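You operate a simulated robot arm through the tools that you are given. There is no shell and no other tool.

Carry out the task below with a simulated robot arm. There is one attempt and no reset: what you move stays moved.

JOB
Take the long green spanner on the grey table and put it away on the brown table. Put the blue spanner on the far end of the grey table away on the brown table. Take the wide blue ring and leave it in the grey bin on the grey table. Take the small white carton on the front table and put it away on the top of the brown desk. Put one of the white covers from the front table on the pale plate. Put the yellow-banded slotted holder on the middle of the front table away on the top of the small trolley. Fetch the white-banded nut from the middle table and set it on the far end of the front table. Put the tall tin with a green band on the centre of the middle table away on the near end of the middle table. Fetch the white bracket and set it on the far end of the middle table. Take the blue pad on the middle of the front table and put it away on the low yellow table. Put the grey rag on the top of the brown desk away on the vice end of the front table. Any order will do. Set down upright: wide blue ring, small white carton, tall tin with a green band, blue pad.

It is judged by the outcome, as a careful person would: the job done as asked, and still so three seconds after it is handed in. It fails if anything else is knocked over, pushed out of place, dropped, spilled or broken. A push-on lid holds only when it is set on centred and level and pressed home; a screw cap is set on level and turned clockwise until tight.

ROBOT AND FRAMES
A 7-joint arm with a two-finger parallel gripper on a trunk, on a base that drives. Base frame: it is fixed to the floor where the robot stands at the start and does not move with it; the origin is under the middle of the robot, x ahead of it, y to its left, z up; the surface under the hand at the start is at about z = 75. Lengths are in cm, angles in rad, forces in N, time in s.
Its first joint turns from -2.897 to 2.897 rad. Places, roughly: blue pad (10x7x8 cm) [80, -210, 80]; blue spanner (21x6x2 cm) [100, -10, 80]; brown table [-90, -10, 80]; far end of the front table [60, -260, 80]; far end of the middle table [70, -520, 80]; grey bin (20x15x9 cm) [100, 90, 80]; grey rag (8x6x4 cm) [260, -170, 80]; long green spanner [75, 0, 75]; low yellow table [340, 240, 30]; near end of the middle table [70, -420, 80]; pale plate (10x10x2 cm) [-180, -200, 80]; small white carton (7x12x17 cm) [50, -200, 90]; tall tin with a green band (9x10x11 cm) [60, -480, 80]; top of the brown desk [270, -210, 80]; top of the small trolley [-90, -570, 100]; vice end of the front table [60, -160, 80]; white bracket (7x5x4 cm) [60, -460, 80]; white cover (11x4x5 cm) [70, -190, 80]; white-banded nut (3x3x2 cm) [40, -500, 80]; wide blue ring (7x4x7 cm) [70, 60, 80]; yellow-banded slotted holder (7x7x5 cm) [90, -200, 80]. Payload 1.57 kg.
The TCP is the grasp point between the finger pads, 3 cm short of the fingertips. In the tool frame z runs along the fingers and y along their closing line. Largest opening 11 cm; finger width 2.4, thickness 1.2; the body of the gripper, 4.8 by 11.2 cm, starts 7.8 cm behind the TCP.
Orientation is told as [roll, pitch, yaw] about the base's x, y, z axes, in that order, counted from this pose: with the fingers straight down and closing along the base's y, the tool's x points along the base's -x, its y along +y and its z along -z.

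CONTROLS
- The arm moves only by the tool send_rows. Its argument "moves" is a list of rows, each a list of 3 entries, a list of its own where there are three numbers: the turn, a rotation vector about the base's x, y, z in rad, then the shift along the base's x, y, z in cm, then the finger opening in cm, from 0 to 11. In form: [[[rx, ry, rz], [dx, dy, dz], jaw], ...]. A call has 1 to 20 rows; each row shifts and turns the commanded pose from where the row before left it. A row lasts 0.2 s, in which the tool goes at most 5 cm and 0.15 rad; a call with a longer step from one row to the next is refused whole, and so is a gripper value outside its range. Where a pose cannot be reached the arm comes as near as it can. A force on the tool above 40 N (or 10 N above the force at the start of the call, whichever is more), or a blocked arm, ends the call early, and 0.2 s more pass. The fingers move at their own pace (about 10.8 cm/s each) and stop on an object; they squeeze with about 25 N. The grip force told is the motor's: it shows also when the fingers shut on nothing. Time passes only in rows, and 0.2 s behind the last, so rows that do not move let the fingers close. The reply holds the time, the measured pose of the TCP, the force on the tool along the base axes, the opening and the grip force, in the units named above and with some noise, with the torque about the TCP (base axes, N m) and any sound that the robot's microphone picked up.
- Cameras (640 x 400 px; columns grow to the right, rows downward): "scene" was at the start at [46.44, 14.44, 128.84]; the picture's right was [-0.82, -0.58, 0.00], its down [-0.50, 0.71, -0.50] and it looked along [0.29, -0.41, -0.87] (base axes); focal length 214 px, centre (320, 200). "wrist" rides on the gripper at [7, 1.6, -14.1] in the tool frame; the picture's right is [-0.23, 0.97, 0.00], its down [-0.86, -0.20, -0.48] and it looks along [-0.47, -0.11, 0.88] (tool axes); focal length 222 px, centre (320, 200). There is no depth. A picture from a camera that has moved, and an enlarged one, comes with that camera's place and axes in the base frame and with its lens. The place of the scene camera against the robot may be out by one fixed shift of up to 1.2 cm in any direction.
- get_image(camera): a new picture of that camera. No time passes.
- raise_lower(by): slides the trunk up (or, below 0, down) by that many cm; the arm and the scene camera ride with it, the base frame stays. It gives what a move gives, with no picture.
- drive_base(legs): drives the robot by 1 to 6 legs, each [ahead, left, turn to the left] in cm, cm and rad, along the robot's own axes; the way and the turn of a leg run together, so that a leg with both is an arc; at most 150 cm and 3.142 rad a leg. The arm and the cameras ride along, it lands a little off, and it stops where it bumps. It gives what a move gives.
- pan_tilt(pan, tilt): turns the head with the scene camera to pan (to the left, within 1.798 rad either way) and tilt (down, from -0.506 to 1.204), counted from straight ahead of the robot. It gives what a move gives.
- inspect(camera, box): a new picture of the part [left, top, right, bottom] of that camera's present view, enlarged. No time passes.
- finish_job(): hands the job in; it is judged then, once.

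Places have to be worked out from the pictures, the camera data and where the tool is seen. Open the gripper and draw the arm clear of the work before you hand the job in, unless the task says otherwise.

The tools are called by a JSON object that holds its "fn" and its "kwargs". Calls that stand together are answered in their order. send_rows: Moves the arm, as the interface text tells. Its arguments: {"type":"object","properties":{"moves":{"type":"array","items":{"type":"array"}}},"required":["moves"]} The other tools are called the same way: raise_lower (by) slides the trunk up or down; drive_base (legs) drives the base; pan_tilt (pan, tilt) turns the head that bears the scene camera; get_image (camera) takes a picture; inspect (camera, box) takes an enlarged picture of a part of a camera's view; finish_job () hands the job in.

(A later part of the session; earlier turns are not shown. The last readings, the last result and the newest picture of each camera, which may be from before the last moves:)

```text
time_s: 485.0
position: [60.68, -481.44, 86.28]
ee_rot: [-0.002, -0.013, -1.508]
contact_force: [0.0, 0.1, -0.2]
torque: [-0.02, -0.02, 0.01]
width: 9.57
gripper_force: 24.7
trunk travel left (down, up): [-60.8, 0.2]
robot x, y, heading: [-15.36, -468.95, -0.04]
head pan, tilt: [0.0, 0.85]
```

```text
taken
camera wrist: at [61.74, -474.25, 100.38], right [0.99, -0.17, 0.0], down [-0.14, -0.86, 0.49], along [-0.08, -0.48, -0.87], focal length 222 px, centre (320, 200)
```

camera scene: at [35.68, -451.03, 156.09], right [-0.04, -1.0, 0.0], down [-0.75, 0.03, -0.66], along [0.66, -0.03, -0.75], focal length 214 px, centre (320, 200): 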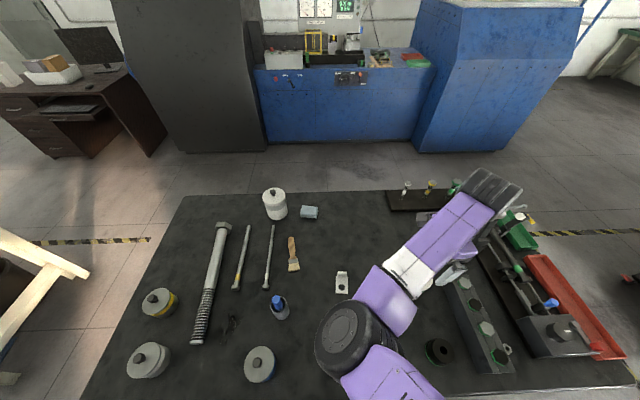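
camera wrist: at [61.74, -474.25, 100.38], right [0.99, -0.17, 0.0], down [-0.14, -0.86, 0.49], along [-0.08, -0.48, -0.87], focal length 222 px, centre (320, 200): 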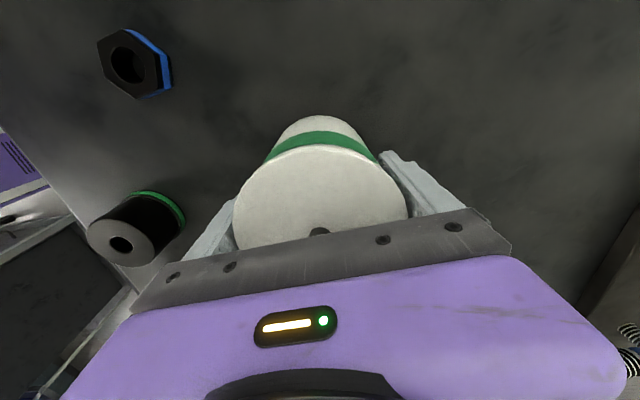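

Gripped at 9.6 cm. I lift gently and watch the weight.

{"fn": "send_rows", "kwargs": {"moves": [[[0, 0, 0], [0, 0, 0.5], 0], [[0, 0, 0], [0, 0, 1], 0], [[0, 0, 0], [0, 0, 1.5], 0], [[0, 0, 0], [0, 0, 0], 0]]}}

{"fn": "get_image", "kwargs": {"camera": "scene"}}

```text
time_s: 486.0
position: [60.68, -481.49, 89.44]
ee_rot: [-0.001, -0.012, -1.508]
contact_force: [0.3, 0.4, -5.5]
torque: [-0.04, -0.01, -0.02]
width: 9.57
gripper_force: 25.4
trunk travel left (down, up): [-60.8, 0.2]
robot x, y, heading: [-15.43, -468.82, -0.044]
head pan, tilt: [0.0, 0.85]
```

```text
taken
camera scene: at [35.67, -451.01, 156.08], right [-0.04, -1.0, 0.0], down [-0.75, 0.03, -0.66], along [0.66, -0.03, -0.75], focal length 214 px, centre (320, 200)
```

scene: 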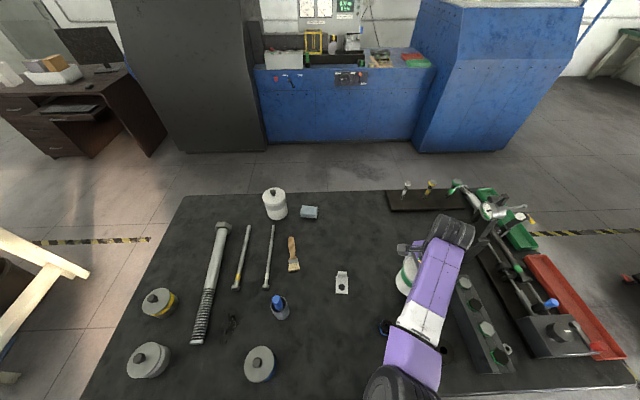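

Held (5.5 N). The near end is free at about (75.5, -401), left of the big bolt. I lift the tin to z 112 and drive 73 cm along +y.

{"fn": "send_rows", "kwargs": {"moves": [[[0, 0, 0], [0, 0, 4.5], 0], [[0, 0, 0], [0, 0, 4.5], 0], [[0, 0, 0], [0, 0, 4.5], 0], [[0, 0, 0], [0, 0, 4.5], 0], [[0, 0, 0], [0, 0, 4.5], 0], [[0, 0, 0], [0, 0, 0], 0]]}}

{"fn": "drive_base", "kwargs": {"legs": [[0, 73, 0.042]]}}

{"fn": "pan_tilt", "kwargs": {"pan": 0.1, "tilt": 0.95}}

{"fn": "get_image", "kwargs": {"camera": "scene"}}

{"fn": "get_image", "kwargs": {"camera": "wrist"}}

```text
time_s: 487.4
position: [60.7, -481.41, 111.73]
ee_rot: [-0.002, -0.011, -1.508]
contact_force: [0.0, 0.3, -5.7]
torque: [0.0, 0.0, 0.0]
width: 9.55
gripper_force: 24.9
trunk travel left (down, up): [-60.8, 0.2]
robot x, y, heading: [-15.63, -468.72, -0.042]
head pan, tilt: [0.0, 0.85]
```

```text
time_s: 491.4
position: [62.23, -401.16, 111.76]
ee_rot: [-0.003, -0.013, -1.45]
contact_force: [0.9, -0.3, -4.8]
torque: [0.02, -0.02, -0.03]
width: 9.55
gripper_force: 25.8
trunk travel left (down, up): [-60.8, 0.2]
robot x, y, heading: [-14.34, -393.25, 0.016]
head pan, tilt: [0.0, 0.85]
```

```text
time_s: 492.1
position: [62.22, -401.21, 111.83]
ee_rot: [-0.001, -0.013, -1.449]
contact_force: [0.7, -0.4, -5.2]
torque: [0.0, 0.01, 0.0]
width: 9.53
gripper_force: 24.9
trunk travel left (down, up): [-60.8, 0.2]
robot x, y, heading: [-14.89, -393.23, 0.017]
head pan, tilt: [0.099, 0.949]
```

```text
taken
camera scene: at [34.82, -371.69, 155.33], right [0.12, -0.99, 0.0], down [-0.81, -0.09, -0.58], along [0.58, 0.07, -0.81], focal length 214 px, centre (320, 200)
```

scene: 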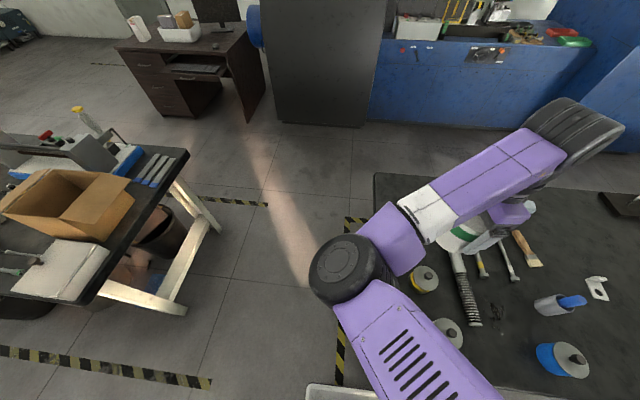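

```text
taken
camera wrist: at [62.86, -393.91, 125.81], right [0.99, -0.11, 0.0], down [-0.09, -0.87, 0.49], along [-0.05, -0.49, -0.87], focal length 222 px, centre (320, 200)
```

wrist: 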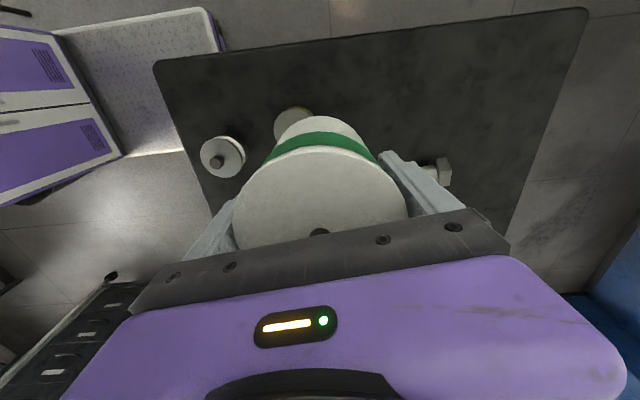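

The spot between the table's end (y -389.5) and the bolt (y -412) is free at (76, -401). I drive 8 cm closer and lower the tin over it.

{"fn": "drive_base", "kwargs": {"legs": [[8, 0, -0.016]]}}

{"fn": "send_rows", "kwargs": {"moves": [[[0, 0, 0], [3, 0, 0], 0], [[0, 0, 0], [2.9, 0, 0], 0], [[0, 0, 0], [0, 0, -4], 0], [[0, 0, 0], [0, 0, -4], 0], [[0, 0, 0], [0, 0, -4], 0], [[0, 0, 0], [0, 0, 0], 0]]}}

{"fn": "get_image", "kwargs": {"camera": "wrist"}}

{"fn": "get_image", "kwargs": {"camera": "scene"}}

```text
time_s: 493.2
position: [70.28, -402.37, 111.69]
ee_rot: [-0.003, -0.012, -1.465]
contact_force: [-1.0, 0.4, -5.7]
torque: [0.03, 0.0, -0.01]
width: 9.53
gripper_force: 25.2
trunk travel left (down, up): [-60.8, 0.2]
robot x, y, heading: [-6.36, -392.87, 0.002]
head pan, tilt: [0.099, 0.949]
```

```text
time_s: 494.6
position: [76.15, -402.39, 99.89]
ee_rot: [-0.001, -0.014, -1.467]
contact_force: [1.2, -0.5, -6.4]
torque: [0.02, -0.02, -0.02]
width: 9.53
gripper_force: 25.0
trunk travel left (down, up): [-60.8, 0.2]
robot x, y, heading: [-6.62, -392.85, 0.001]
head pan, tilt: [0.099, 0.949]
```

```text
taken
camera wrist: at [76.85, -395.05, 113.86], right [0.99, -0.12, 0.0], down [-0.11, -0.87, 0.49], along [-0.06, -0.48, -0.87], focal length 222 px, centre (320, 200)
```

wrist: 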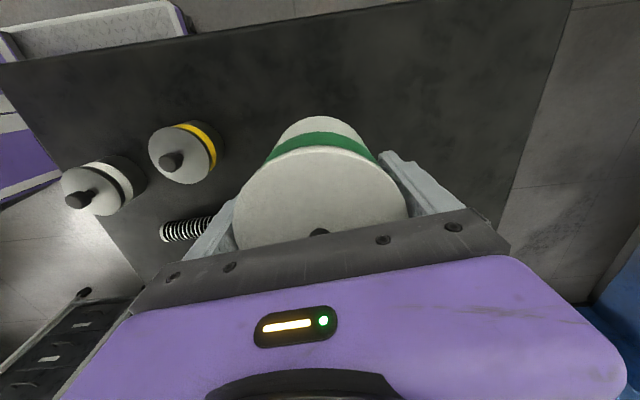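

```text
taken
camera scene: at [43.26, -372.42, 155.33], right [0.1, -0.99, 0.0], down [-0.81, -0.08, -0.58], along [0.58, 0.06, -0.81], focal length 214 px, centre (320, 200)
```

scene: 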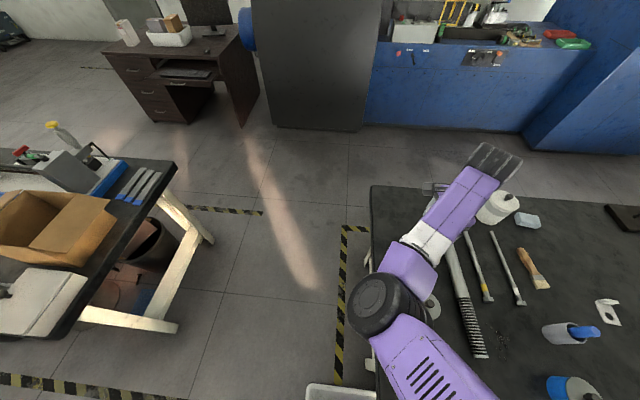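

The tin is over the free spot; elbow clear. I shift 1 cm and lower to just above the table.

{"fn": "send_rows", "kwargs": {"moves": [[[0, 0, 0], [0, 1, -4], 0], [[0, 0, 0], [0, 0, -4], 0], [[0, 0, 0], [0, 0, -3], 0], [[0, 0, 0], [0, 0, -1], 0], [[0, 0, 0], [0, 0, 0], 0]]}}

{"fn": "get_image", "kwargs": {"camera": "wrist"}}

{"fn": "get_image", "kwargs": {"camera": "scene"}}

```text
time_s: 495.8
position: [76.2, -401.41, 87.87]
ee_rot: [-0.001, -0.012, -1.465]
contact_force: [-0.6, 0.2, -5.8]
torque: [0.0, 0.02, -0.04]
width: 9.54
gripper_force: 24.9
trunk travel left (down, up): [-60.8, 0.2]
robot x, y, heading: [-6.61, -393.39, -0.002]
head pan, tilt: [0.099, 0.949]
```

```text
taken
camera wrist: at [76.91, -394.08, 101.84], right [0.99, -0.12, 0.0], down [-0.11, -0.87, 0.49], along [-0.06, -0.48, -0.87], focal length 222 px, centre (320, 200)
```

wrist: 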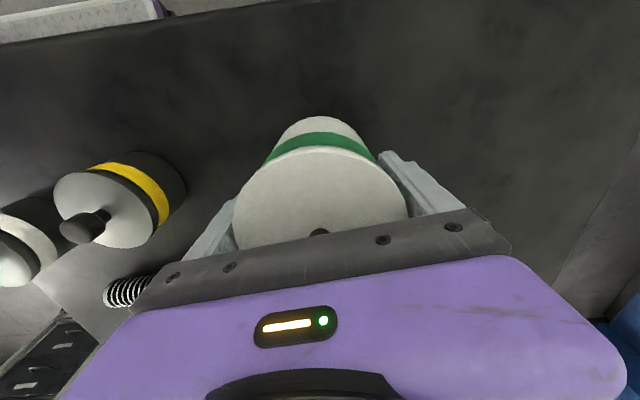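

```text
taken
camera scene: at [43.26, -372.42, 155.33], right [0.1, -0.99, 0.0], down [-0.81, -0.08, -0.58], along [0.58, 0.06, -0.81], focal length 214 px, centre (320, 200)
```

scene: 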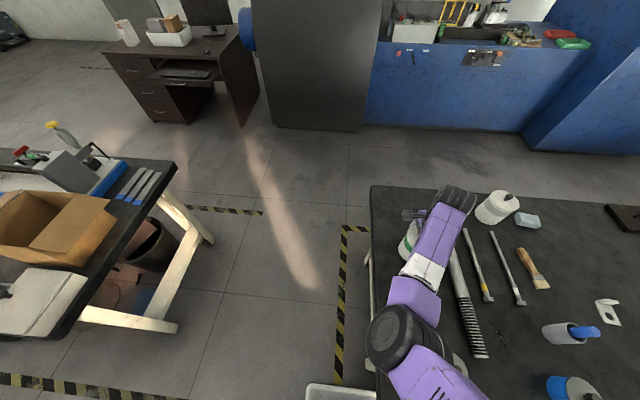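

Now the last centimetre and a half, slowly.

{"fn": "send_rows", "kwargs": {"moves": [[[0, 0, 0], [0, 0, -0.7], 0], [[0, 0, 0], [0, 0, -0.4], 0], [[0, 0, 0], [0, 0, -0.2], 0], [[0, 0, 0], [0, 0, 0], 0]]}}

```text
time_s: 496.8
position: [76.09, -401.43, 86.36]
ee_rot: [-0.001, -0.01, -1.465]
contact_force: [-0.1, 0.2, -5.9]
torque: [0.0, 0.0, -0.03]
width: 9.57
gripper_force: 25.3
trunk travel left (down, up): [-60.8, 0.2]
robot x, y, heading: [-6.59, -393.07, 0.004]
head pan, tilt: [0.099, 0.949]
```

{"fn": "send_rows", "kwargs": {"moves": [[[0, 0, 0], [0, 0, -0.2], 0], [[0, 0, 0], [0, 0, -0.1], 0], [[0, 0, 0], [0, 0, 0], 0]]}}

```text
time_s: 497.6
position: [76.05, -401.47, 86.39]
ee_rot: [-0.003, -0.013, -1.466]
contact_force: [-1.4, -0.9, 0.6]
torque: [0.24, 0.13, 0.06]
width: 9.55
gripper_force: 25.5
trunk travel left (down, up): [-60.8, 0.2]
robot x, y, heading: [-6.46, -392.97, 0.0]
head pan, tilt: [0.099, 0.949]
```

The tin stands on the table. I open fully and rise straight up.

{"fn": "send_rows", "kwargs": {"moves": [[[0, 0, 0], [0, 0, 0.15], 0], [[0, 0, 0], [0, 0, 0], 10.3], [[0, 0, 0], [0, 0, 0], 11], [[0, 0, 0], [0, 0, 0], 11], [[0, 0, 0], [0, 0, 1.5], 11], [[0, 0, 0], [0, 0, 2], 11], [[0, 0, 0], [0, 0, 3], 11], [[0, 0, 0], [0, 0, 4], 11], [[0, 0, 0], [0, 0, 4.5], 11], [[0, 0, 0], [0, 0, 4.5], 11], [[0, 0, 0], [0, 0, 4.5], 11], [[0, 0, 0], [0, 0, 0], 11]]}}

{"fn": "get_image", "kwargs": {"camera": "wrist"}}

{"fn": "get_image", "kwargs": {"camera": "scene"}}

```text
time_s: 500.2
position: [75.97, -401.5, 110.55]
ee_rot: [-0.003, -0.01, -1.464]
contact_force: [-0.3, 0.5, 0.0]
torque: [0.05, 0.01, 0.01]
width: 11.0
gripper_force: 0.1
trunk travel left (down, up): [-60.8, 0.2]
robot x, y, heading: [-6.32, -393.14, 0.002]
head pan, tilt: [0.099, 0.949]
```

```text
taken
camera wrist: at [76.57, -394.09, 124.45], right [0.99, -0.12, 0.0], down [-0.11, -0.87, 0.49], along [-0.06, -0.48, -0.87], focal length 222 px, centre (320, 200)
```

wrist: 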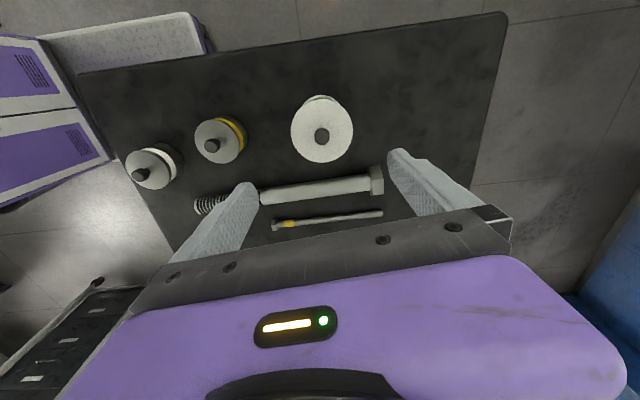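

```text
taken
camera scene: at [43.23, -372.41, 155.34], right [0.1, -0.99, 0.0], down [-0.81, -0.08, -0.58], along [0.58, 0.06, -0.81], focal length 214 px, centre (320, 200)
```

scene: 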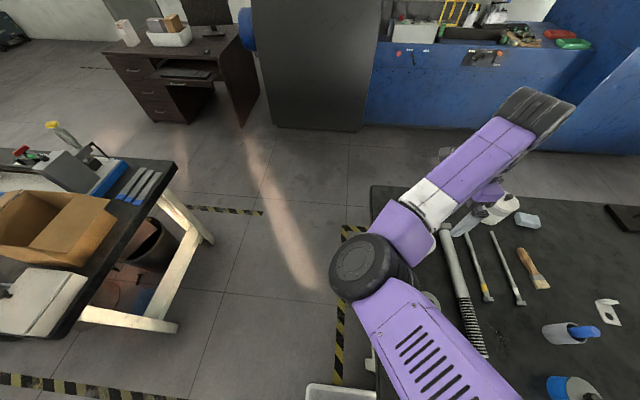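

The tin stands well on the near end. Now the bracket: I drive 60 cm to -y and look at it from above.

{"fn": "drive_base", "kwargs": {"legs": [[-8, -52, 0]]}}

{"fn": "send_rows", "kwargs": {"moves": [[[0.0, 0, 0], [-2, 2, -3], 11], [[0, 0, 0], [-2, 2, -3], 11], [[0, 0, 0], [0, 0, 0], 11]]}}

{"fn": "get_image", "kwargs": {"camera": "wrist"}}

{"fn": "pan_tilt", "kwargs": {"pan": -0.7, "tilt": 0.8}}

{"fn": "get_image", "kwargs": {"camera": "scene"}}

```text
time_s: 503.2
position: [67.86, -453.84, 110.36]
ee_rot: [-0.003, -0.011, -1.467]
contact_force: [0.2, -0.5, -0.5]
torque: [0.03, 0.0, -0.02]
width: 11.0
gripper_force: 0.0
trunk travel left (down, up): [-60.8, 0.2]
robot x, y, heading: [-14.52, -445.41, -0.004]
head pan, tilt: [0.099, 0.949]
```

```text
time_s: 504.1
position: [63.99, -449.75, 104.19]
ee_rot: [-0.002, -0.011, -1.465]
contact_force: [-0.9, -0.2, 0.4]
torque: [-0.05, 0.03, 0.0]
width: 10.99
gripper_force: 0.1
trunk travel left (down, up): [-60.8, 0.2]
robot x, y, heading: [-14.7, -445.39, 0.002]
head pan, tilt: [0.099, 0.949]
```

```text
taken
camera wrist: at [64.77, -442.48, 118.32], right [0.99, -0.12, 0.0], down [-0.11, -0.87, 0.49], along [-0.06, -0.48, -0.87], focal length 222 px, centre (320, 200)
```

wrist: 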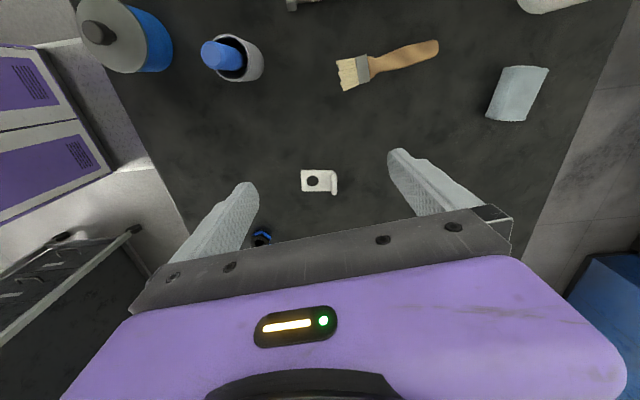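

```text
time_s: 505.2
position: [64.08, -449.92, 104.34]
ee_rot: [-0.002, -0.012, -1.465]
contact_force: [-0.3, -1.1, 0.2]
torque: [0.03, -0.04, 0.01]
width: 10.98
gripper_force: 0.0
trunk travel left (down, up): [-60.8, 0.2]
robot x, y, heading: [-14.7, -445.12, 0.002]
head pan, tilt: [-0.7, 0.799]
```

```text
taken
camera scene: at [34.24, -430.63, 156.49], right [-0.64, -0.77, 0.0], down [-0.55, 0.46, -0.7], along [0.53, -0.45, -0.72], focal length 214 px, centre (320, 200)
```

scene: 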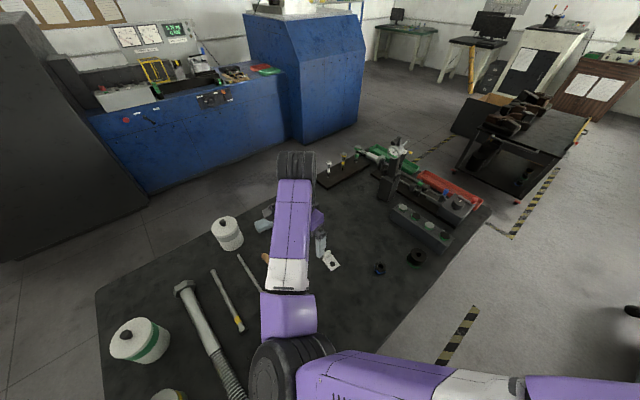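

{"fn": "inspect", "kwargs": {"camera": "wrist", "box": [270, 140, 370, 220]}}

{"fn": "inspect", "kwargs": {"camera": "scene", "box": [310, 120, 510, 290]}}

```text
5.00 times, centred on (320, 180) of wrist
camera zoom: at [64.78, -442.49, 118.33], right [0.99, -0.12, 0.0], down [-0.11, -0.87, 0.49], along [-0.06, -0.48, -0.87], focal length 1111 px, centre (320, 300)
```

zoom: 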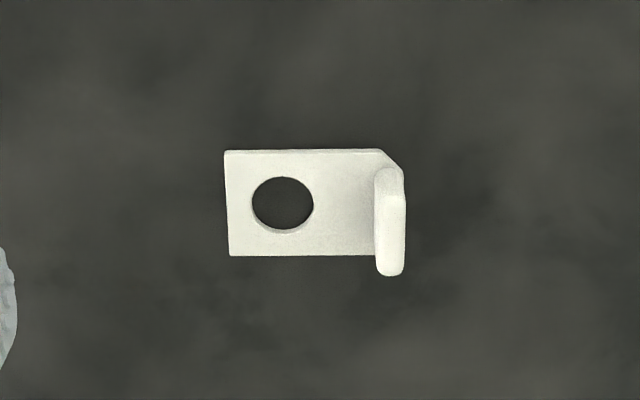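

```text
2.35 times, centred on (410, 205) of scene
camera zoom: at [34.24, -430.63, 156.49], right [-0.64, -0.77, 0.0], down [-0.55, 0.46, -0.7], along [0.53, -0.45, -0.72], focal length 505 px, centre (108, 188)
```

zoom: 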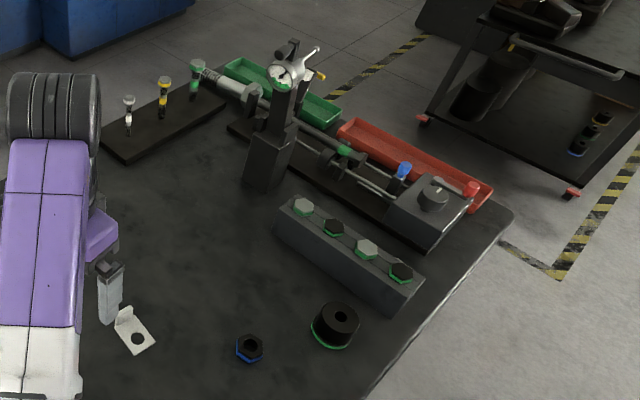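

The bracket is a plate with an upright tab at its +x side, tab centre about (65.2, -458.7). I level the hand, centre over the tab and come down to z 94.

{"fn": "send_rows", "kwargs": {"moves": [[[0.011, 0.001, 0], [0.4, -3, 0], 6], [[0, 0, 0], [0.4, -3, 0], 6], [[0, 0, 0], [0.3, -2.9, 0], 6], [[0, 0, 0], [0, 0, -4], 6], [[0, 0, 0], [0, 0, -3], 6], [[0, 0, 0], [0, 0, -3], 6], [[0, 0, 0], [0, 0, 0], 6]]}}

{"fn": "get_image", "kwargs": {"camera": "wrist"}}

{"fn": "inspect", "kwargs": {"camera": "wrist", "box": [260, 100, 380, 220]}}

```text
time_s: 506.8
position: [64.92, -458.71, 94.34]
ee_rot: [-0.002, -0.001, -1.468]
contact_force: [-0.3, 0.1, 0.7]
torque: [0.0, -0.03, -0.03]
width: 6.01
gripper_force: 0.0
trunk travel left (down, up): [-60.8, 0.2]
robot x, y, heading: [-14.57, -445.19, 0.0]
head pan, tilt: [-0.7, 0.799]
```

```text
taken
camera wrist: at [65.67, -451.51, 108.5], right [0.99, -0.12, 0.0], down [-0.11, -0.87, 0.48], along [-0.06, -0.48, -0.88], focal length 222 px, centre (320, 200)
```

wrist: 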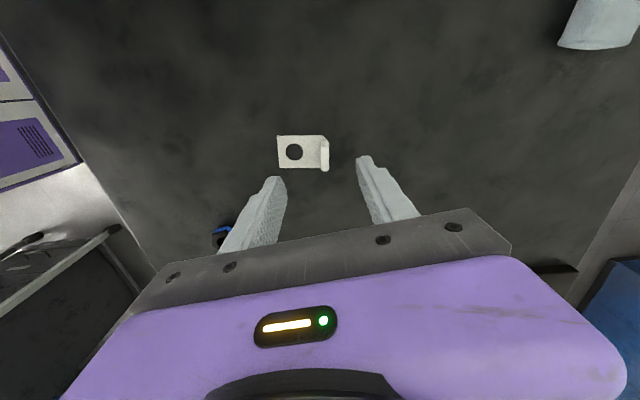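

```text
3.33 times, centred on (320, 160) of wrist
camera zoom: at [65.67, -451.51, 108.5], right [0.99, -0.12, 0.0], down [-0.11, -0.87, 0.48], along [-0.06, -0.48, -0.88], focal length 740 px, centre (320, 333)
```

zoom: 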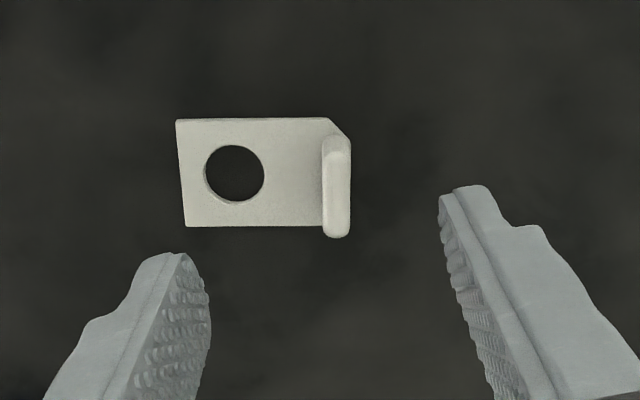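

The tab lies 0.5 cm further in x and y. I correct and go down to z 84.4, then close.

{"fn": "send_rows", "kwargs": {"moves": [[[0, 0, 0], [0.5, -0.45, -3], 6], [[0, 0, 0], [0, 0, -3], 6], [[0, 0, 0], [0, 0, -2.5], 6], [[0, 0, 0], [0, 0, -1.3], 6], [[0, 0, 0], [0, 0, 0], 6]]}}

{"fn": "get_image", "kwargs": {"camera": "wrist"}}

```text
time_s: 508.0
position: [65.56, -459.1, 84.52]
ee_rot: [-0.002, -0.002, -1.466]
contact_force: [-0.3, -0.2, -0.3]
torque: [0.0, -0.04, -0.04]
width: 5.99
gripper_force: 0.0
trunk travel left (down, up): [-60.8, 0.2]
robot x, y, heading: [-14.07, -445.64, -0.004]
head pan, tilt: [-0.7, 0.799]
```

```text
taken
camera wrist: at [66.34, -451.85, 98.63], right [0.99, -0.12, 0.0], down [-0.11, -0.87, 0.48], along [-0.06, -0.48, -0.88], focal length 222 px, centre (320, 200)
```

wrist: 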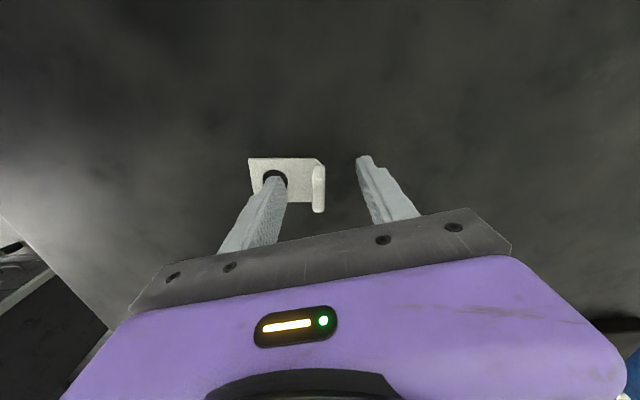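

The tab is between the fingers, the left finger just above the plate. I close and lift gently.

{"fn": "send_rows", "kwargs": {"moves": [[[0, 0, 0], [0, 0, -0.2], 6], [[0, 0, 0], [0, 0, 0], 0], [[0, 0, 0], [0, 0, 0], 0], [[0, 0, 0], [0, 0, 0], 0], [[0, 0, 0], [0, 0, 0], 0], [[0, 0, 0], [0, 0, 0.5], 0], [[0, 0, 0], [0, 0, 1], 0], [[0, 0, 0], [0, 0, 1.5], 0], [[0, 0, 0], [0, 0, 0], 0]]}}

{"fn": "get_image", "kwargs": {"camera": "wrist"}}

```text
time_s: 510.0
position: [65.54, -459.07, 87.32]
ee_rot: [-0.003, -0.002, -1.467]
contact_force: [-0.3, 0.1, 0.0]
torque: [-0.04, 0.01, -0.04]
width: 0.89
gripper_force: 24.9
trunk travel left (down, up): [-60.8, 0.2]
robot x, y, heading: [-14.33, -445.06, -0.005]
head pan, tilt: [-0.7, 0.799]
```

```text
taken
camera wrist: at [66.27, -451.94, 101.51], right [0.99, -0.12, 0.0], down [-0.11, -0.87, 0.48], along [-0.06, -0.48, -0.88], focal length 222 px, centre (320, 200)
```

wrist: 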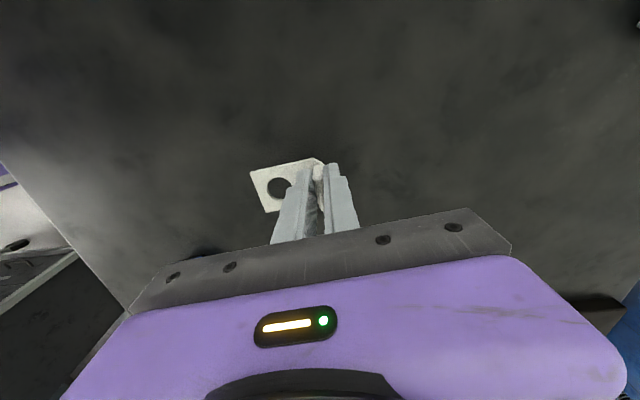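

The bracket is held by its tab. I lift it, drive 38 cm towards the far end and look down there for a free spot.

{"fn": "send_rows", "kwargs": {"moves": [[[0, 0, 0], [0, 0, 4.5], 0], [[0, 0, 0], [0, 0, 4.5], 0], [[0, 0, 0], [0, 0, 4.5], 0], [[0, 0, 0], [0, 0, 4.5], 0], [[0, 0, 0], [0, 0, 4.5], 0], [[0, 0, 0], [0, 0, 4.5], 0], [[0, 0, 0], [0, 0, 0], 0]]}}

{"fn": "drive_base", "kwargs": {"legs": [[5, -36, 0]]}}

{"fn": "get_image", "kwargs": {"camera": "wrist"}}

{"fn": "pan_tilt", "kwargs": {"pan": -0.6, "tilt": 0.9}}

{"fn": "get_image", "kwargs": {"camera": "scene"}}

```text
time_s: 511.6
position: [65.4, -459.14, 114.17]
ee_rot: [-0.001, 0.001, -1.466]
contact_force: [0.6, 0.0, -1.4]
torque: [-0.05, 0.0, 0.01]
width: 0.87
gripper_force: 24.9
trunk travel left (down, up): [-60.8, 0.2]
robot x, y, heading: [-14.56, -445.46, 0.003]
head pan, tilt: [-0.7, 0.799]
```

```text
time_s: 513.9
position: [70.64, -494.31, 114.04]
ee_rot: [-0.002, 0.0, -1.463]
contact_force: [0.4, 0.8, -0.1]
torque: [-0.01, 0.01, -0.01]
width: 0.87
gripper_force: 24.9
trunk travel left (down, up): [-60.8, 0.2]
robot x, y, heading: [-9.72, -480.66, 0.005]
head pan, tilt: [-0.7, 0.799]
```

```text
taken
camera wrist: at [71.31, -487.23, 128.25], right [0.99, -0.12, 0.0], down [-0.11, -0.87, 0.48], along [-0.06, -0.48, -0.88], focal length 222 px, centre (320, 200)
```

wrist: 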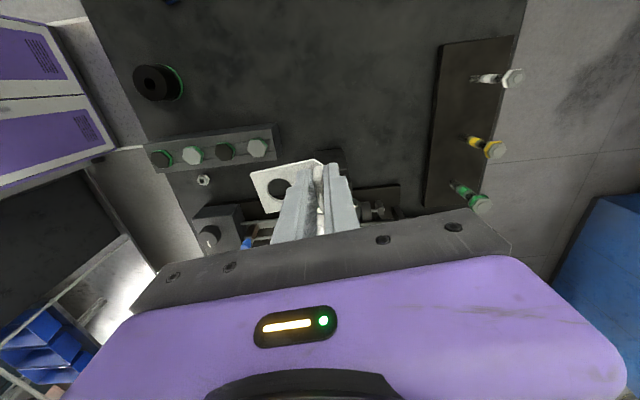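

```text
time_s: 514.5
position: [70.51, -494.36, 114.14]
ee_rot: [-0.001, -0.001, -1.463]
contact_force: [0.1, 0.1, -0.1]
torque: [0.0, 0.02, -0.01]
width: 0.86
gripper_force: 25.1
trunk travel left (down, up): [-60.8, 0.2]
robot x, y, heading: [-9.23, -481.14, 0.006]
head pan, tilt: [-0.6, 0.901]
```

```text
taken
camera scene: at [39.34, -464.99, 155.7], right [-0.56, -0.83, 0.0], down [-0.65, 0.44, -0.62], along [0.51, -0.35, -0.78], focal length 214 px, centre (320, 200)
```

scene: 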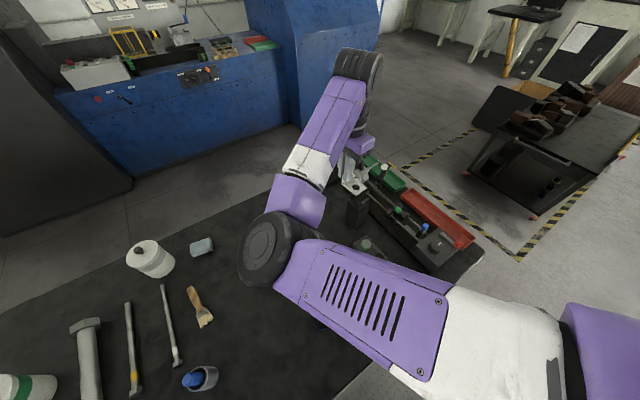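

The far end is crowded, but the area x 77–92, y -511..-480 between the post and the valve board is free. I first move the hand to +x, away from the post, then drive a little closer.

{"fn": "send_rows", "kwargs": {"moves": [[[0, 0, 0], [4, 1.2, 0], 0], [[0, 0, 0], [4, 1.2, 0], 0], [[0, 0, 0], [4, 1.2, 0], 0], [[0, 0, 0], [0, 0, 0], 0]]}}

{"fn": "drive_base", "kwargs": {"legs": [[4, -9, 0]]}}

{"fn": "get_image", "kwargs": {"camera": "wrist"}}

{"fn": "get_image", "kwargs": {"camera": "scene"}}

```text
time_s: 515.5
position: [82.61, -490.94, 114.18]
ee_rot: [-0.001, 0.001, -1.462]
contact_force: [0.6, 1.4, -1.2]
torque: [-0.03, 0.0, -0.01]
width: 0.89
gripper_force: 25.1
trunk travel left (down, up): [-60.8, 0.2]
robot x, y, heading: [-9.71, -480.7, 0.002]
head pan, tilt: [-0.6, 0.901]
```

```text
time_s: 516.7
position: [86.56, -499.97, 114.27]
ee_rot: [-0.002, 0.0, -1.462]
contact_force: [-1.1, 1.0, -0.4]
torque: [-0.02, -0.01, 0.01]
width: 0.86
gripper_force: 25.1
trunk travel left (down, up): [-60.8, 0.2]
robot x, y, heading: [-5.5, -489.88, 0.0]
head pan, tilt: [-0.6, 0.901]
```

```text
taken
camera wrist: at [87.26, -492.8, 128.36], right [0.99, -0.12, 0.0], down [-0.11, -0.87, 0.48], along [-0.06, -0.48, -0.88], focal length 222 px, centre (320, 200)
```

wrist: 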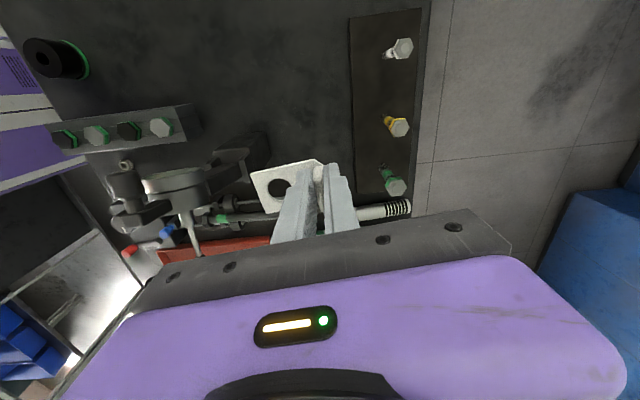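

```text
taken
camera scene: at [43.3, -474.05, 155.7], right [-0.56, -0.83, 0.0], down [-0.65, 0.44, -0.62], along [0.51, -0.35, -0.78], focal length 214 px, centre (320, 200)
```

scene: 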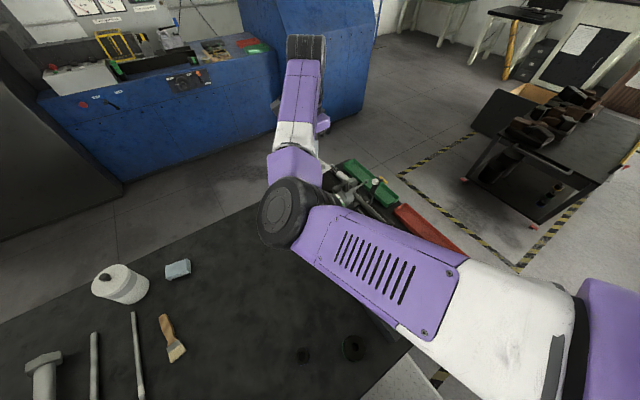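

The free area is right below. I lower the trunk 14 cm for better reach, shift the bracket to x 88 and check.

{"fn": "raise_lower", "kwargs": {"by": -14}}

{"fn": "send_rows", "kwargs": {"moves": [[[0, 0, 0], [1.4, -1.0, -2], 0], [[0, 0, 0], [0, 0, -3], 0], [[0, 0, 0], [0, 0, 0], 0]]}}

{"fn": "get_image", "kwargs": {"camera": "wrist"}}

{"fn": "get_image", "kwargs": {"camera": "scene"}}

```text
time_s: 518.4
position: [86.66, -500.08, 100.21]
ee_rot: [-0.002, 0.0, -1.462]
contact_force: [-0.3, 0.2, -1.2]
torque: [0.02, 0.0, 0.01]
width: 0.87
gripper_force: 25.0
trunk travel left (down, up): [-46.8, 14.2]
robot x, y, heading: [-5.88, -489.82, 0.004]
head pan, tilt: [-0.6, 0.901]
```

```text
time_s: 519.2
position: [87.95, -501.02, 95.29]
ee_rot: [-0.003, 0.0, -1.461]
contact_force: [0.4, 0.4, -0.2]
torque: [-0.01, 0.0, 0.02]
width: 0.86
gripper_force: 24.9
trunk travel left (down, up): [-46.8, 14.2]
robot x, y, heading: [-5.51, -489.92, 0.005]
head pan, tilt: [-0.6, 0.901]
```

```text
taken
camera wrist: at [88.61, -493.82, 109.32], right [0.99, -0.12, 0.0], down [-0.11, -0.87, 0.48], along [-0.06, -0.48, -0.88], focal length 222 px, centre (320, 200)
```

wrist: 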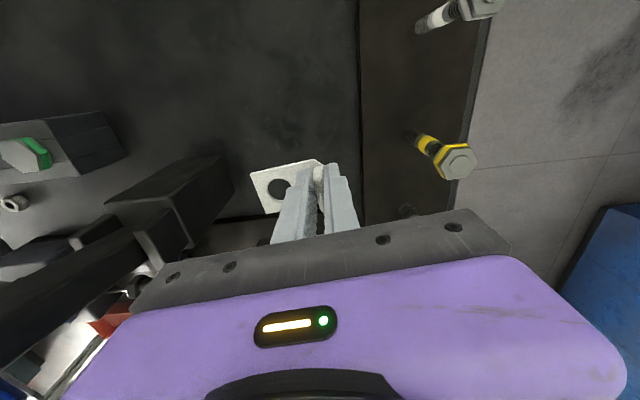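

```text
taken
camera scene: at [43.32, -474.07, 141.7], right [-0.56, -0.83, 0.0], down [-0.65, 0.44, -0.62], along [0.51, -0.35, -0.78], focal length 214 px, centre (320, 200)
```

scene: 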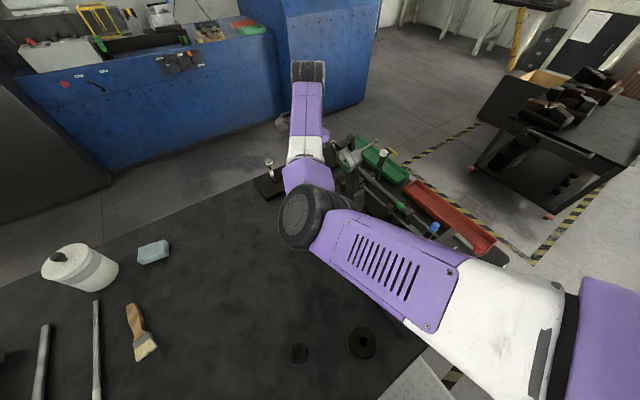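

The bracket has some 6 cm to the column and 4 cm to the valve board. I lower it to the table.

{"fn": "send_rows", "kwargs": {"moves": [[[0, 0, 0], [0, 0, -3.5], 0], [[0, 0, 0], [0, 0, -3.5], 0], [[0, 0, 0], [0, 0, -2.5], 0], [[0, 0, 0], [0, 0, -0.7], 0], [[0, 0, 0], [0, 0, 0], 0]]}}

{"fn": "get_image", "kwargs": {"camera": "wrist"}}

```text
time_s: 520.4
position: [87.98, -501.16, 84.89]
ee_rot: [-0.001, 0.0, -1.461]
contact_force: [0.5, 0.3, 0.1]
torque: [-0.01, -0.04, 0.02]
width: 0.86
gripper_force: 25.4
trunk travel left (down, up): [-46.8, 14.2]
robot x, y, heading: [-5.71, -489.68, 0.004]
head pan, tilt: [-0.6, 0.901]
```

```text
taken
camera wrist: at [88.69, -493.97, 99.04], right [0.99, -0.12, 0.0], down [-0.11, -0.87, 0.48], along [-0.06, -0.48, -0.88], focal length 222 px, centre (320, 200)
```

wrist: 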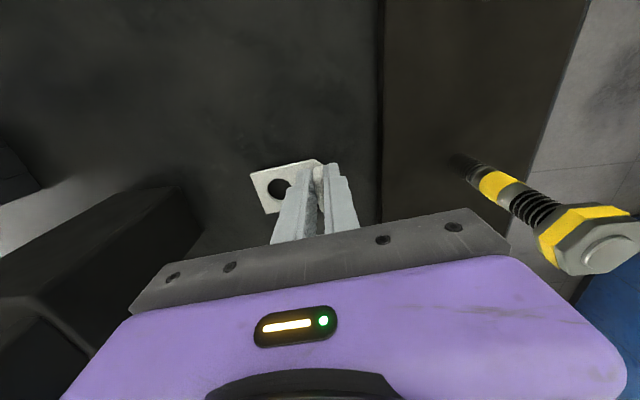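

{"fn": "send_rows", "kwargs": {"moves": [[[0, 0, 0], [0, 0, -0.3], 0], [[0, 0, 0], [0, 0, -0.2], 0], [[0, 0, 0], [0, 0, 0], 0]]}}

```text
time_s: 521.2
position: [87.95, -501.14, 84.53]
ee_rot: [-0.002, 0.0, -1.463]
contact_force: [0.2, -0.2, -0.3]
torque: [-0.01, 0.01, 0.01]
width: 0.89
gripper_force: 25.1
trunk travel left (down, up): [-46.8, 14.2]
robot x, y, heading: [-5.85, -490.15, 0.005]
head pan, tilt: [-0.6, 0.901]
```

{"fn": "send_rows", "kwargs": {"moves": [[[0, 0, 0], [0, 0, -0.2], 0], [[0, 0, 0], [0, 0, -0.15], 0], [[0, 0, 0], [0, 0, 0], 0]]}}

```text
time_s: 522.0
position: [87.93, -500.98, 84.26]
ee_rot: [0.001, -0.002, -1.463]
contact_force: [-1.2, 1.5, 10.6]
torque: [-0.09, 0.04, -0.03]
width: 0.87
gripper_force: 24.9
trunk travel left (down, up): [-46.8, 14.2]
robot x, y, heading: [-5.49, -489.91, 0.004]
head pan, tilt: [-0.6, 0.901]
```

The bracket rests on the table. I open to 3.5 cm and rise straight up.

{"fn": "send_rows", "kwargs": {"moves": [[[0, 0, 0], [0, 0, 0.1], 0], [[0, 0, 0], [0, 0, 0], 2], [[0, 0, 0], [0, 0, 0], 3.2], [[0, 0, 0], [0, 0, 1.5], 3.2], [[0, 0, 0], [0, 0, 3], 3.2], [[0, 0, 0], [0, 0, 4], 3.2], [[0, 0, 0], [0, 0, 4.5], 3.2], [[0, 0, 0], [0, 0, 4.5], 3.2], [[0, 0, 0], [0, 0, 4.5], 3.2], [[0, 0, 0], [0, 0, 0], 3.2]]}}

{"fn": "get_image", "kwargs": {"camera": "wrist"}}

{"fn": "get_image", "kwargs": {"camera": "scene"}}

```text
time_s: 524.2
position: [87.85, -501.17, 106.34]
ee_rot: [0.0, 0.0, -1.462]
contact_force: [-0.3, -0.3, 0.0]
torque: [0.02, 0.04, -0.01]
width: 3.21
gripper_force: 0.1
trunk travel left (down, up): [-46.8, 14.2]
robot x, y, heading: [-5.2, -489.89, 0.001]
head pan, tilt: [-0.6, 0.901]
```

```text
taken
camera wrist: at [88.62, -494.0, 120.5], right [0.99, -0.12, 0.0], down [-0.1, -0.87, 0.48], along [-0.06, -0.48, -0.88], focal length 222 px, centre (320, 200)
```

wrist: 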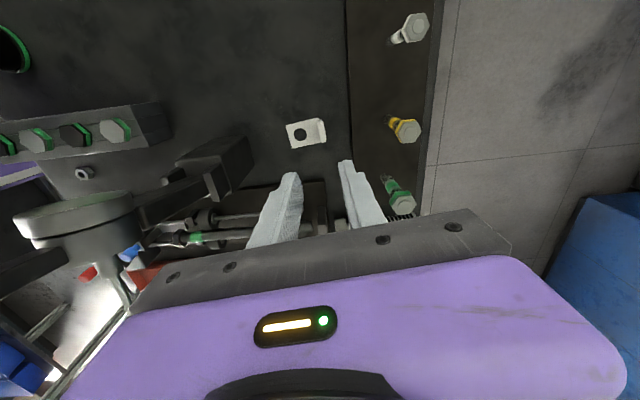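

```text
taken
camera scene: at [43.32, -474.07, 141.7], right [-0.56, -0.83, 0.0], down [-0.65, 0.44, -0.62], along [0.51, -0.35, -0.78], focal length 214 px, centre (320, 200)
```

scene: 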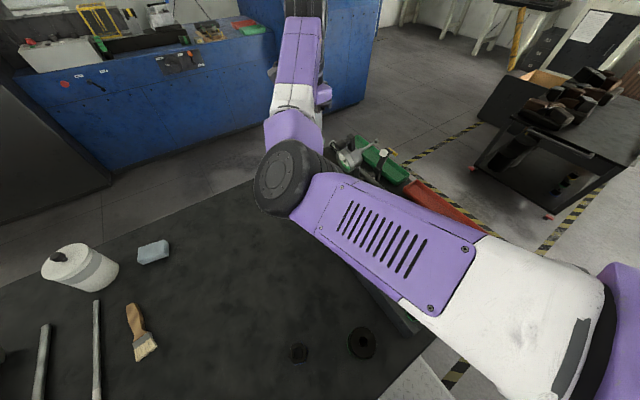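

The bracket lies well at the far end. Now the nut at about (42.4, -505): I move the hand to +y away from the post, then back the robot off to (-20, -478).

{"fn": "send_rows", "kwargs": {"moves": [[[0, 0, 0], [0, 4, 1], 5], [[0, 0, 0], [0, 4, 1], 5], [[0, 0, 0], [0, 4, 1], 5], [[0, 0, 0], [0, 4, 1], 5], [[0, 0, 0], [0, 0, 0], 5]]}}

{"fn": "drive_base", "kwargs": {"legs": [[-14.5, 10, 0]]}}

{"fn": "send_rows", "kwargs": {"moves": [[[0, 0, 0], [-4.5, -0.5, 0], 5], [[0, 0, 0], [-4.5, -0.5, 0], 5], [[0, 0, 0], [-4.5, -0.5, 0], 5], [[0, 0, 0], [-4.5, -0.5, 0], 5], [[0, 0, 0], [-4.5, -0.5, 0], 5], [[0, 0, 0], [-4.5, -0.5, 0], 5], [[0, 0, 0], [-3.0, -3, 0], 5], [[0, 0, 0], [0, -4.5, 0], 5], [[0, 0, 0], [0, -4.5, 0], 5], [[0, 0, 0], [0, 0, 0], 5]]}}

{"fn": "get_image", "kwargs": {"camera": "wrist"}}

{"fn": "get_image", "kwargs": {"camera": "scene"}}

```text
time_s: 525.4
position: [88.06, -485.37, 110.42]
ee_rot: [-0.002, -0.002, -1.464]
contact_force: [-0.6, 0.4, -0.6]
torque: [-0.03, 0.02, 0.03]
width: 5.01
gripper_force: 0.1
trunk travel left (down, up): [-46.8, 14.2]
robot x, y, heading: [-5.33, -489.61, 0.003]
head pan, tilt: [-0.6, 0.901]
```

```text
time_s: 526.9
position: [73.28, -474.84, 110.33]
ee_rot: [-0.001, 0.0, -1.457]
contact_force: [0.0, -0.2, -0.6]
torque: [0.01, -0.03, 0.0]
width: 5.03
gripper_force: 0.0
trunk travel left (down, up): [-46.8, 14.2]
robot x, y, heading: [-20.07, -479.83, 0.019]
head pan, tilt: [-0.6, 0.901]
```

```text
time_s: 529.1
position: [43.29, -489.92, 110.22]
ee_rot: [-0.002, 0.0, -1.458]
contact_force: [-0.2, 0.8, 1.1]
torque: [0.01, -0.03, 0.0]
width: 5.03
gripper_force: 0.0
trunk travel left (down, up): [-46.8, 14.2]
robot x, y, heading: [-20.16, -479.94, 0.01]
head pan, tilt: [-0.6, 0.901]
```

```text
taken
camera wrist: at [43.92, -482.67, 124.36], right [0.99, -0.12, 0.0], down [-0.1, -0.87, 0.48], along [-0.06, -0.48, -0.88], focal length 222 px, centre (320, 200)
```

wrist: 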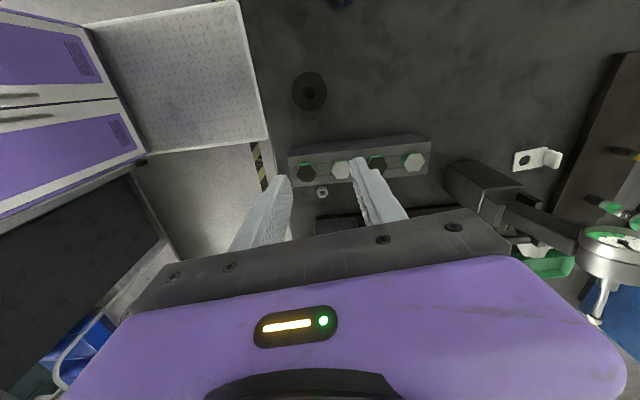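

```text
taken
camera scene: at [28.56, -463.78, 141.7], right [-0.56, -0.83, 0.0], down [-0.65, 0.44, -0.62], along [0.52, -0.35, -0.78], focal length 214 px, centre (320, 200)
```

scene: 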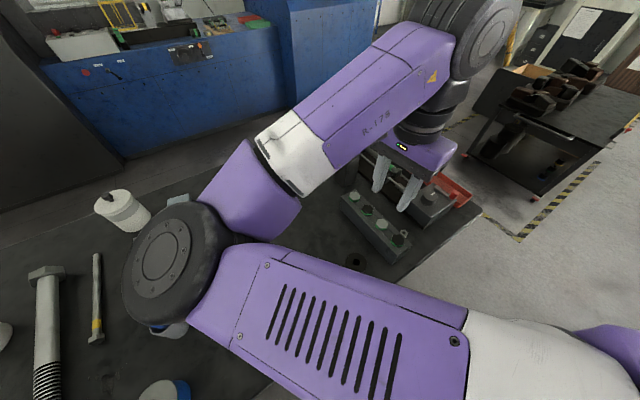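

The wrist camera sees the nut beside the bolt block. I enlarge it.

{"fn": "inspect", "kwargs": {"camera": "wrist", "box": [260, 120, 440, 240]}}

{"fn": "inspect", "kwargs": {"camera": "scene", "box": [330, 150, 490, 270]}}

```text
3.33 times, centred on (350, 180) of wrist
camera zoom: at [43.92, -482.67, 124.36], right [0.99, -0.12, 0.0], down [-0.1, -0.87, 0.48], along [-0.06, -0.48, -0.88], focal length 740 px, centre (220, 267)
```

zoom: 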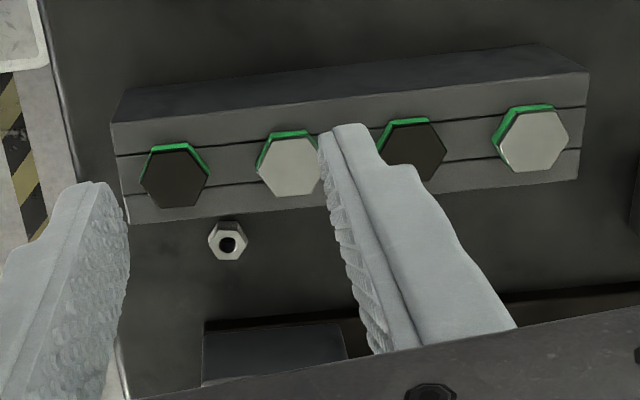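

```text
3.33 times, centred on (410, 210) of scene
camera zoom: at [28.56, -463.78, 141.7], right [-0.56, -0.83, 0.0], down [-0.65, 0.44, -0.62], along [0.52, -0.35, -0.78], focal length 715 px, centre (20, 167)
```

zoom: 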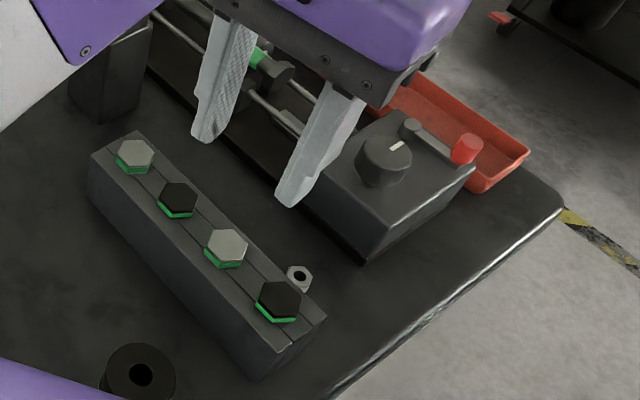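

The nut (silver with a white band) sits at about (41.7, -504.1), 2 cm from the block. I go above it and down to z 92.

{"fn": "send_rows", "kwargs": {"moves": [[[0, 0, 0], [-0.4, -3.6, 0], 6], [[0, 0, 0], [-0.4, -3.6, 0], 6], [[0, 0, 0], [-0.4, -3.6, 0], 6], [[0, 0, 0], [-0.4, -3.4, 0], 6], [[0, 0, 0], [0, 0, -4.5], 6], [[0, 0, 0], [0, 0, -4.5], 6], [[0, 0, 0], [0, 0, -4.5], 6], [[0, 0, 0], [0, 0, -4.5], 6], [[0, 0, 0], [0, 0, 0], 6]]}}

{"fn": "get_image", "kwargs": {"camera": "wrist"}}

{"fn": "get_image", "kwargs": {"camera": "scene"}}

```text
time_s: 531.1
position: [41.85, -504.09, 92.29]
ee_rot: [-0.001, -0.001, -1.457]
contact_force: [-0.5, -0.3, 1.3]
torque: [0.0, 0.0, 0.02]
width: 6.0
gripper_force: 0.0
trunk travel left (down, up): [-46.8, 14.2]
robot x, y, heading: [-19.97, -479.74, 0.013]
head pan, tilt: [-0.6, 0.901]
```

```text
taken
camera wrist: at [42.44, -496.9, 106.36], right [0.99, -0.12, 0.0], down [-0.1, -0.87, 0.48], along [-0.06, -0.48, -0.88], focal length 222 px, centre (320, 200)
```

wrist: 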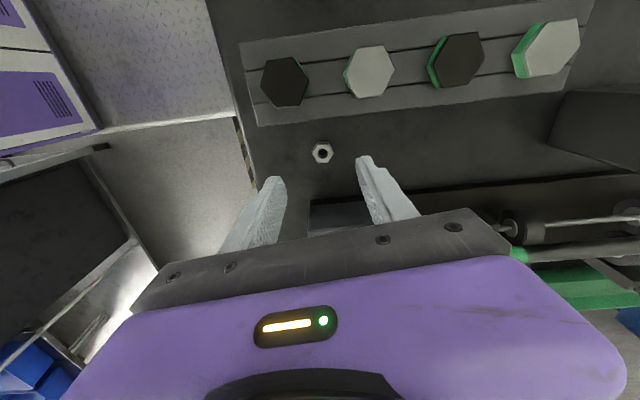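

```text
taken
camera scene: at [28.57, -463.78, 141.7], right [-0.56, -0.83, 0.0], down [-0.65, 0.44, -0.62], along [0.52, -0.35, -0.78], focal length 214 px, centre (320, 200)
```

scene: 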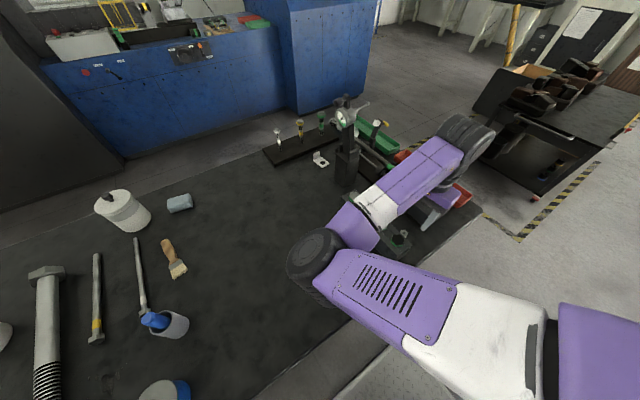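

Aligned within 2 mm. I go down to z 83.2, close and lift.

{"fn": "send_rows", "kwargs": {"moves": [[[0, 0, 0], [0.15, 0, -4], 6], [[0, 0, 0], [0, 0, -3], 6], [[0, 0, 0], [0, 0, -1.5], 6], [[0, 0, 0], [0, 0, -0.5], 6], [[0, 0, 0], [0, 0, 0], 6]]}}

{"fn": "get_image", "kwargs": {"camera": "wrist"}}

```text
time_s: 532.3
position: [41.83, -504.15, 83.27]
ee_rot: [-0.002, 0.002, -1.458]
contact_force: [0.4, 0.5, -0.3]
torque: [-0.02, 0.0, -0.03]
width: 5.98
gripper_force: 0.1
trunk travel left (down, up): [-46.8, 14.2]
robot x, y, heading: [-20.19, -479.58, 0.01]
head pan, tilt: [-0.6, 0.901]
```

```text
taken
camera wrist: at [42.54, -496.89, 97.37], right [0.99, -0.12, 0.0], down [-0.1, -0.87, 0.48], along [-0.06, -0.48, -0.88], focal length 222 px, centre (320, 200)
```

wrist: 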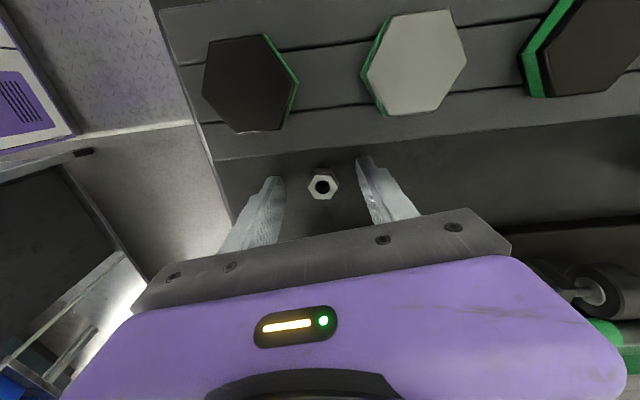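

{"fn": "send_rows", "kwargs": {"moves": [[[0, 0, 0], [0, 0, -0.1], 6], [[0, 0, 0], [0, 0, 0], 0], [[0, 0, 0], [0, 0, 0], 0], [[0, 0, 0], [0, 0, 0], 0], [[0, 0, 0], [0, 0, 0], 0], [[0, 0, 0], [0, 0, 0.5], 0], [[0, 0, 0], [0, 0, 1.5], 0], [[0, 0, 0], [0, 0, 2], 0], [[0, 0, 0], [0, 0, 0], 0]]}}

{"fn": "get_image", "kwargs": {"camera": "wrist"}}

```text
time_s: 534.3
position: [41.71, -504.04, 87.19]
ee_rot: [-0.002, 0.001, -1.457]
contact_force: [0.1, -0.1, -0.4]
torque: [-0.04, 0.01, -0.03]
width: 2.13
gripper_force: 25.0
trunk travel left (down, up): [-46.8, 14.2]
robot x, y, heading: [-20.38, -480.09, 0.005]
head pan, tilt: [-0.6, 0.901]
```

```text
taken
camera wrist: at [42.46, -496.85, 101.26], right [0.99, -0.12, 0.0], down [-0.1, -0.87, 0.48], along [-0.06, -0.48, -0.88], focal length 222 px, centre (320, 200)
```

wrist: 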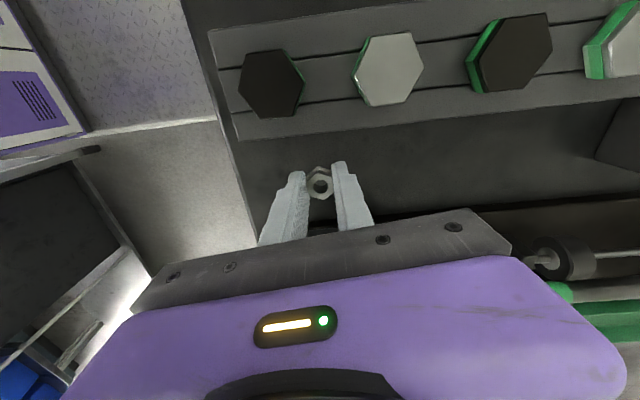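

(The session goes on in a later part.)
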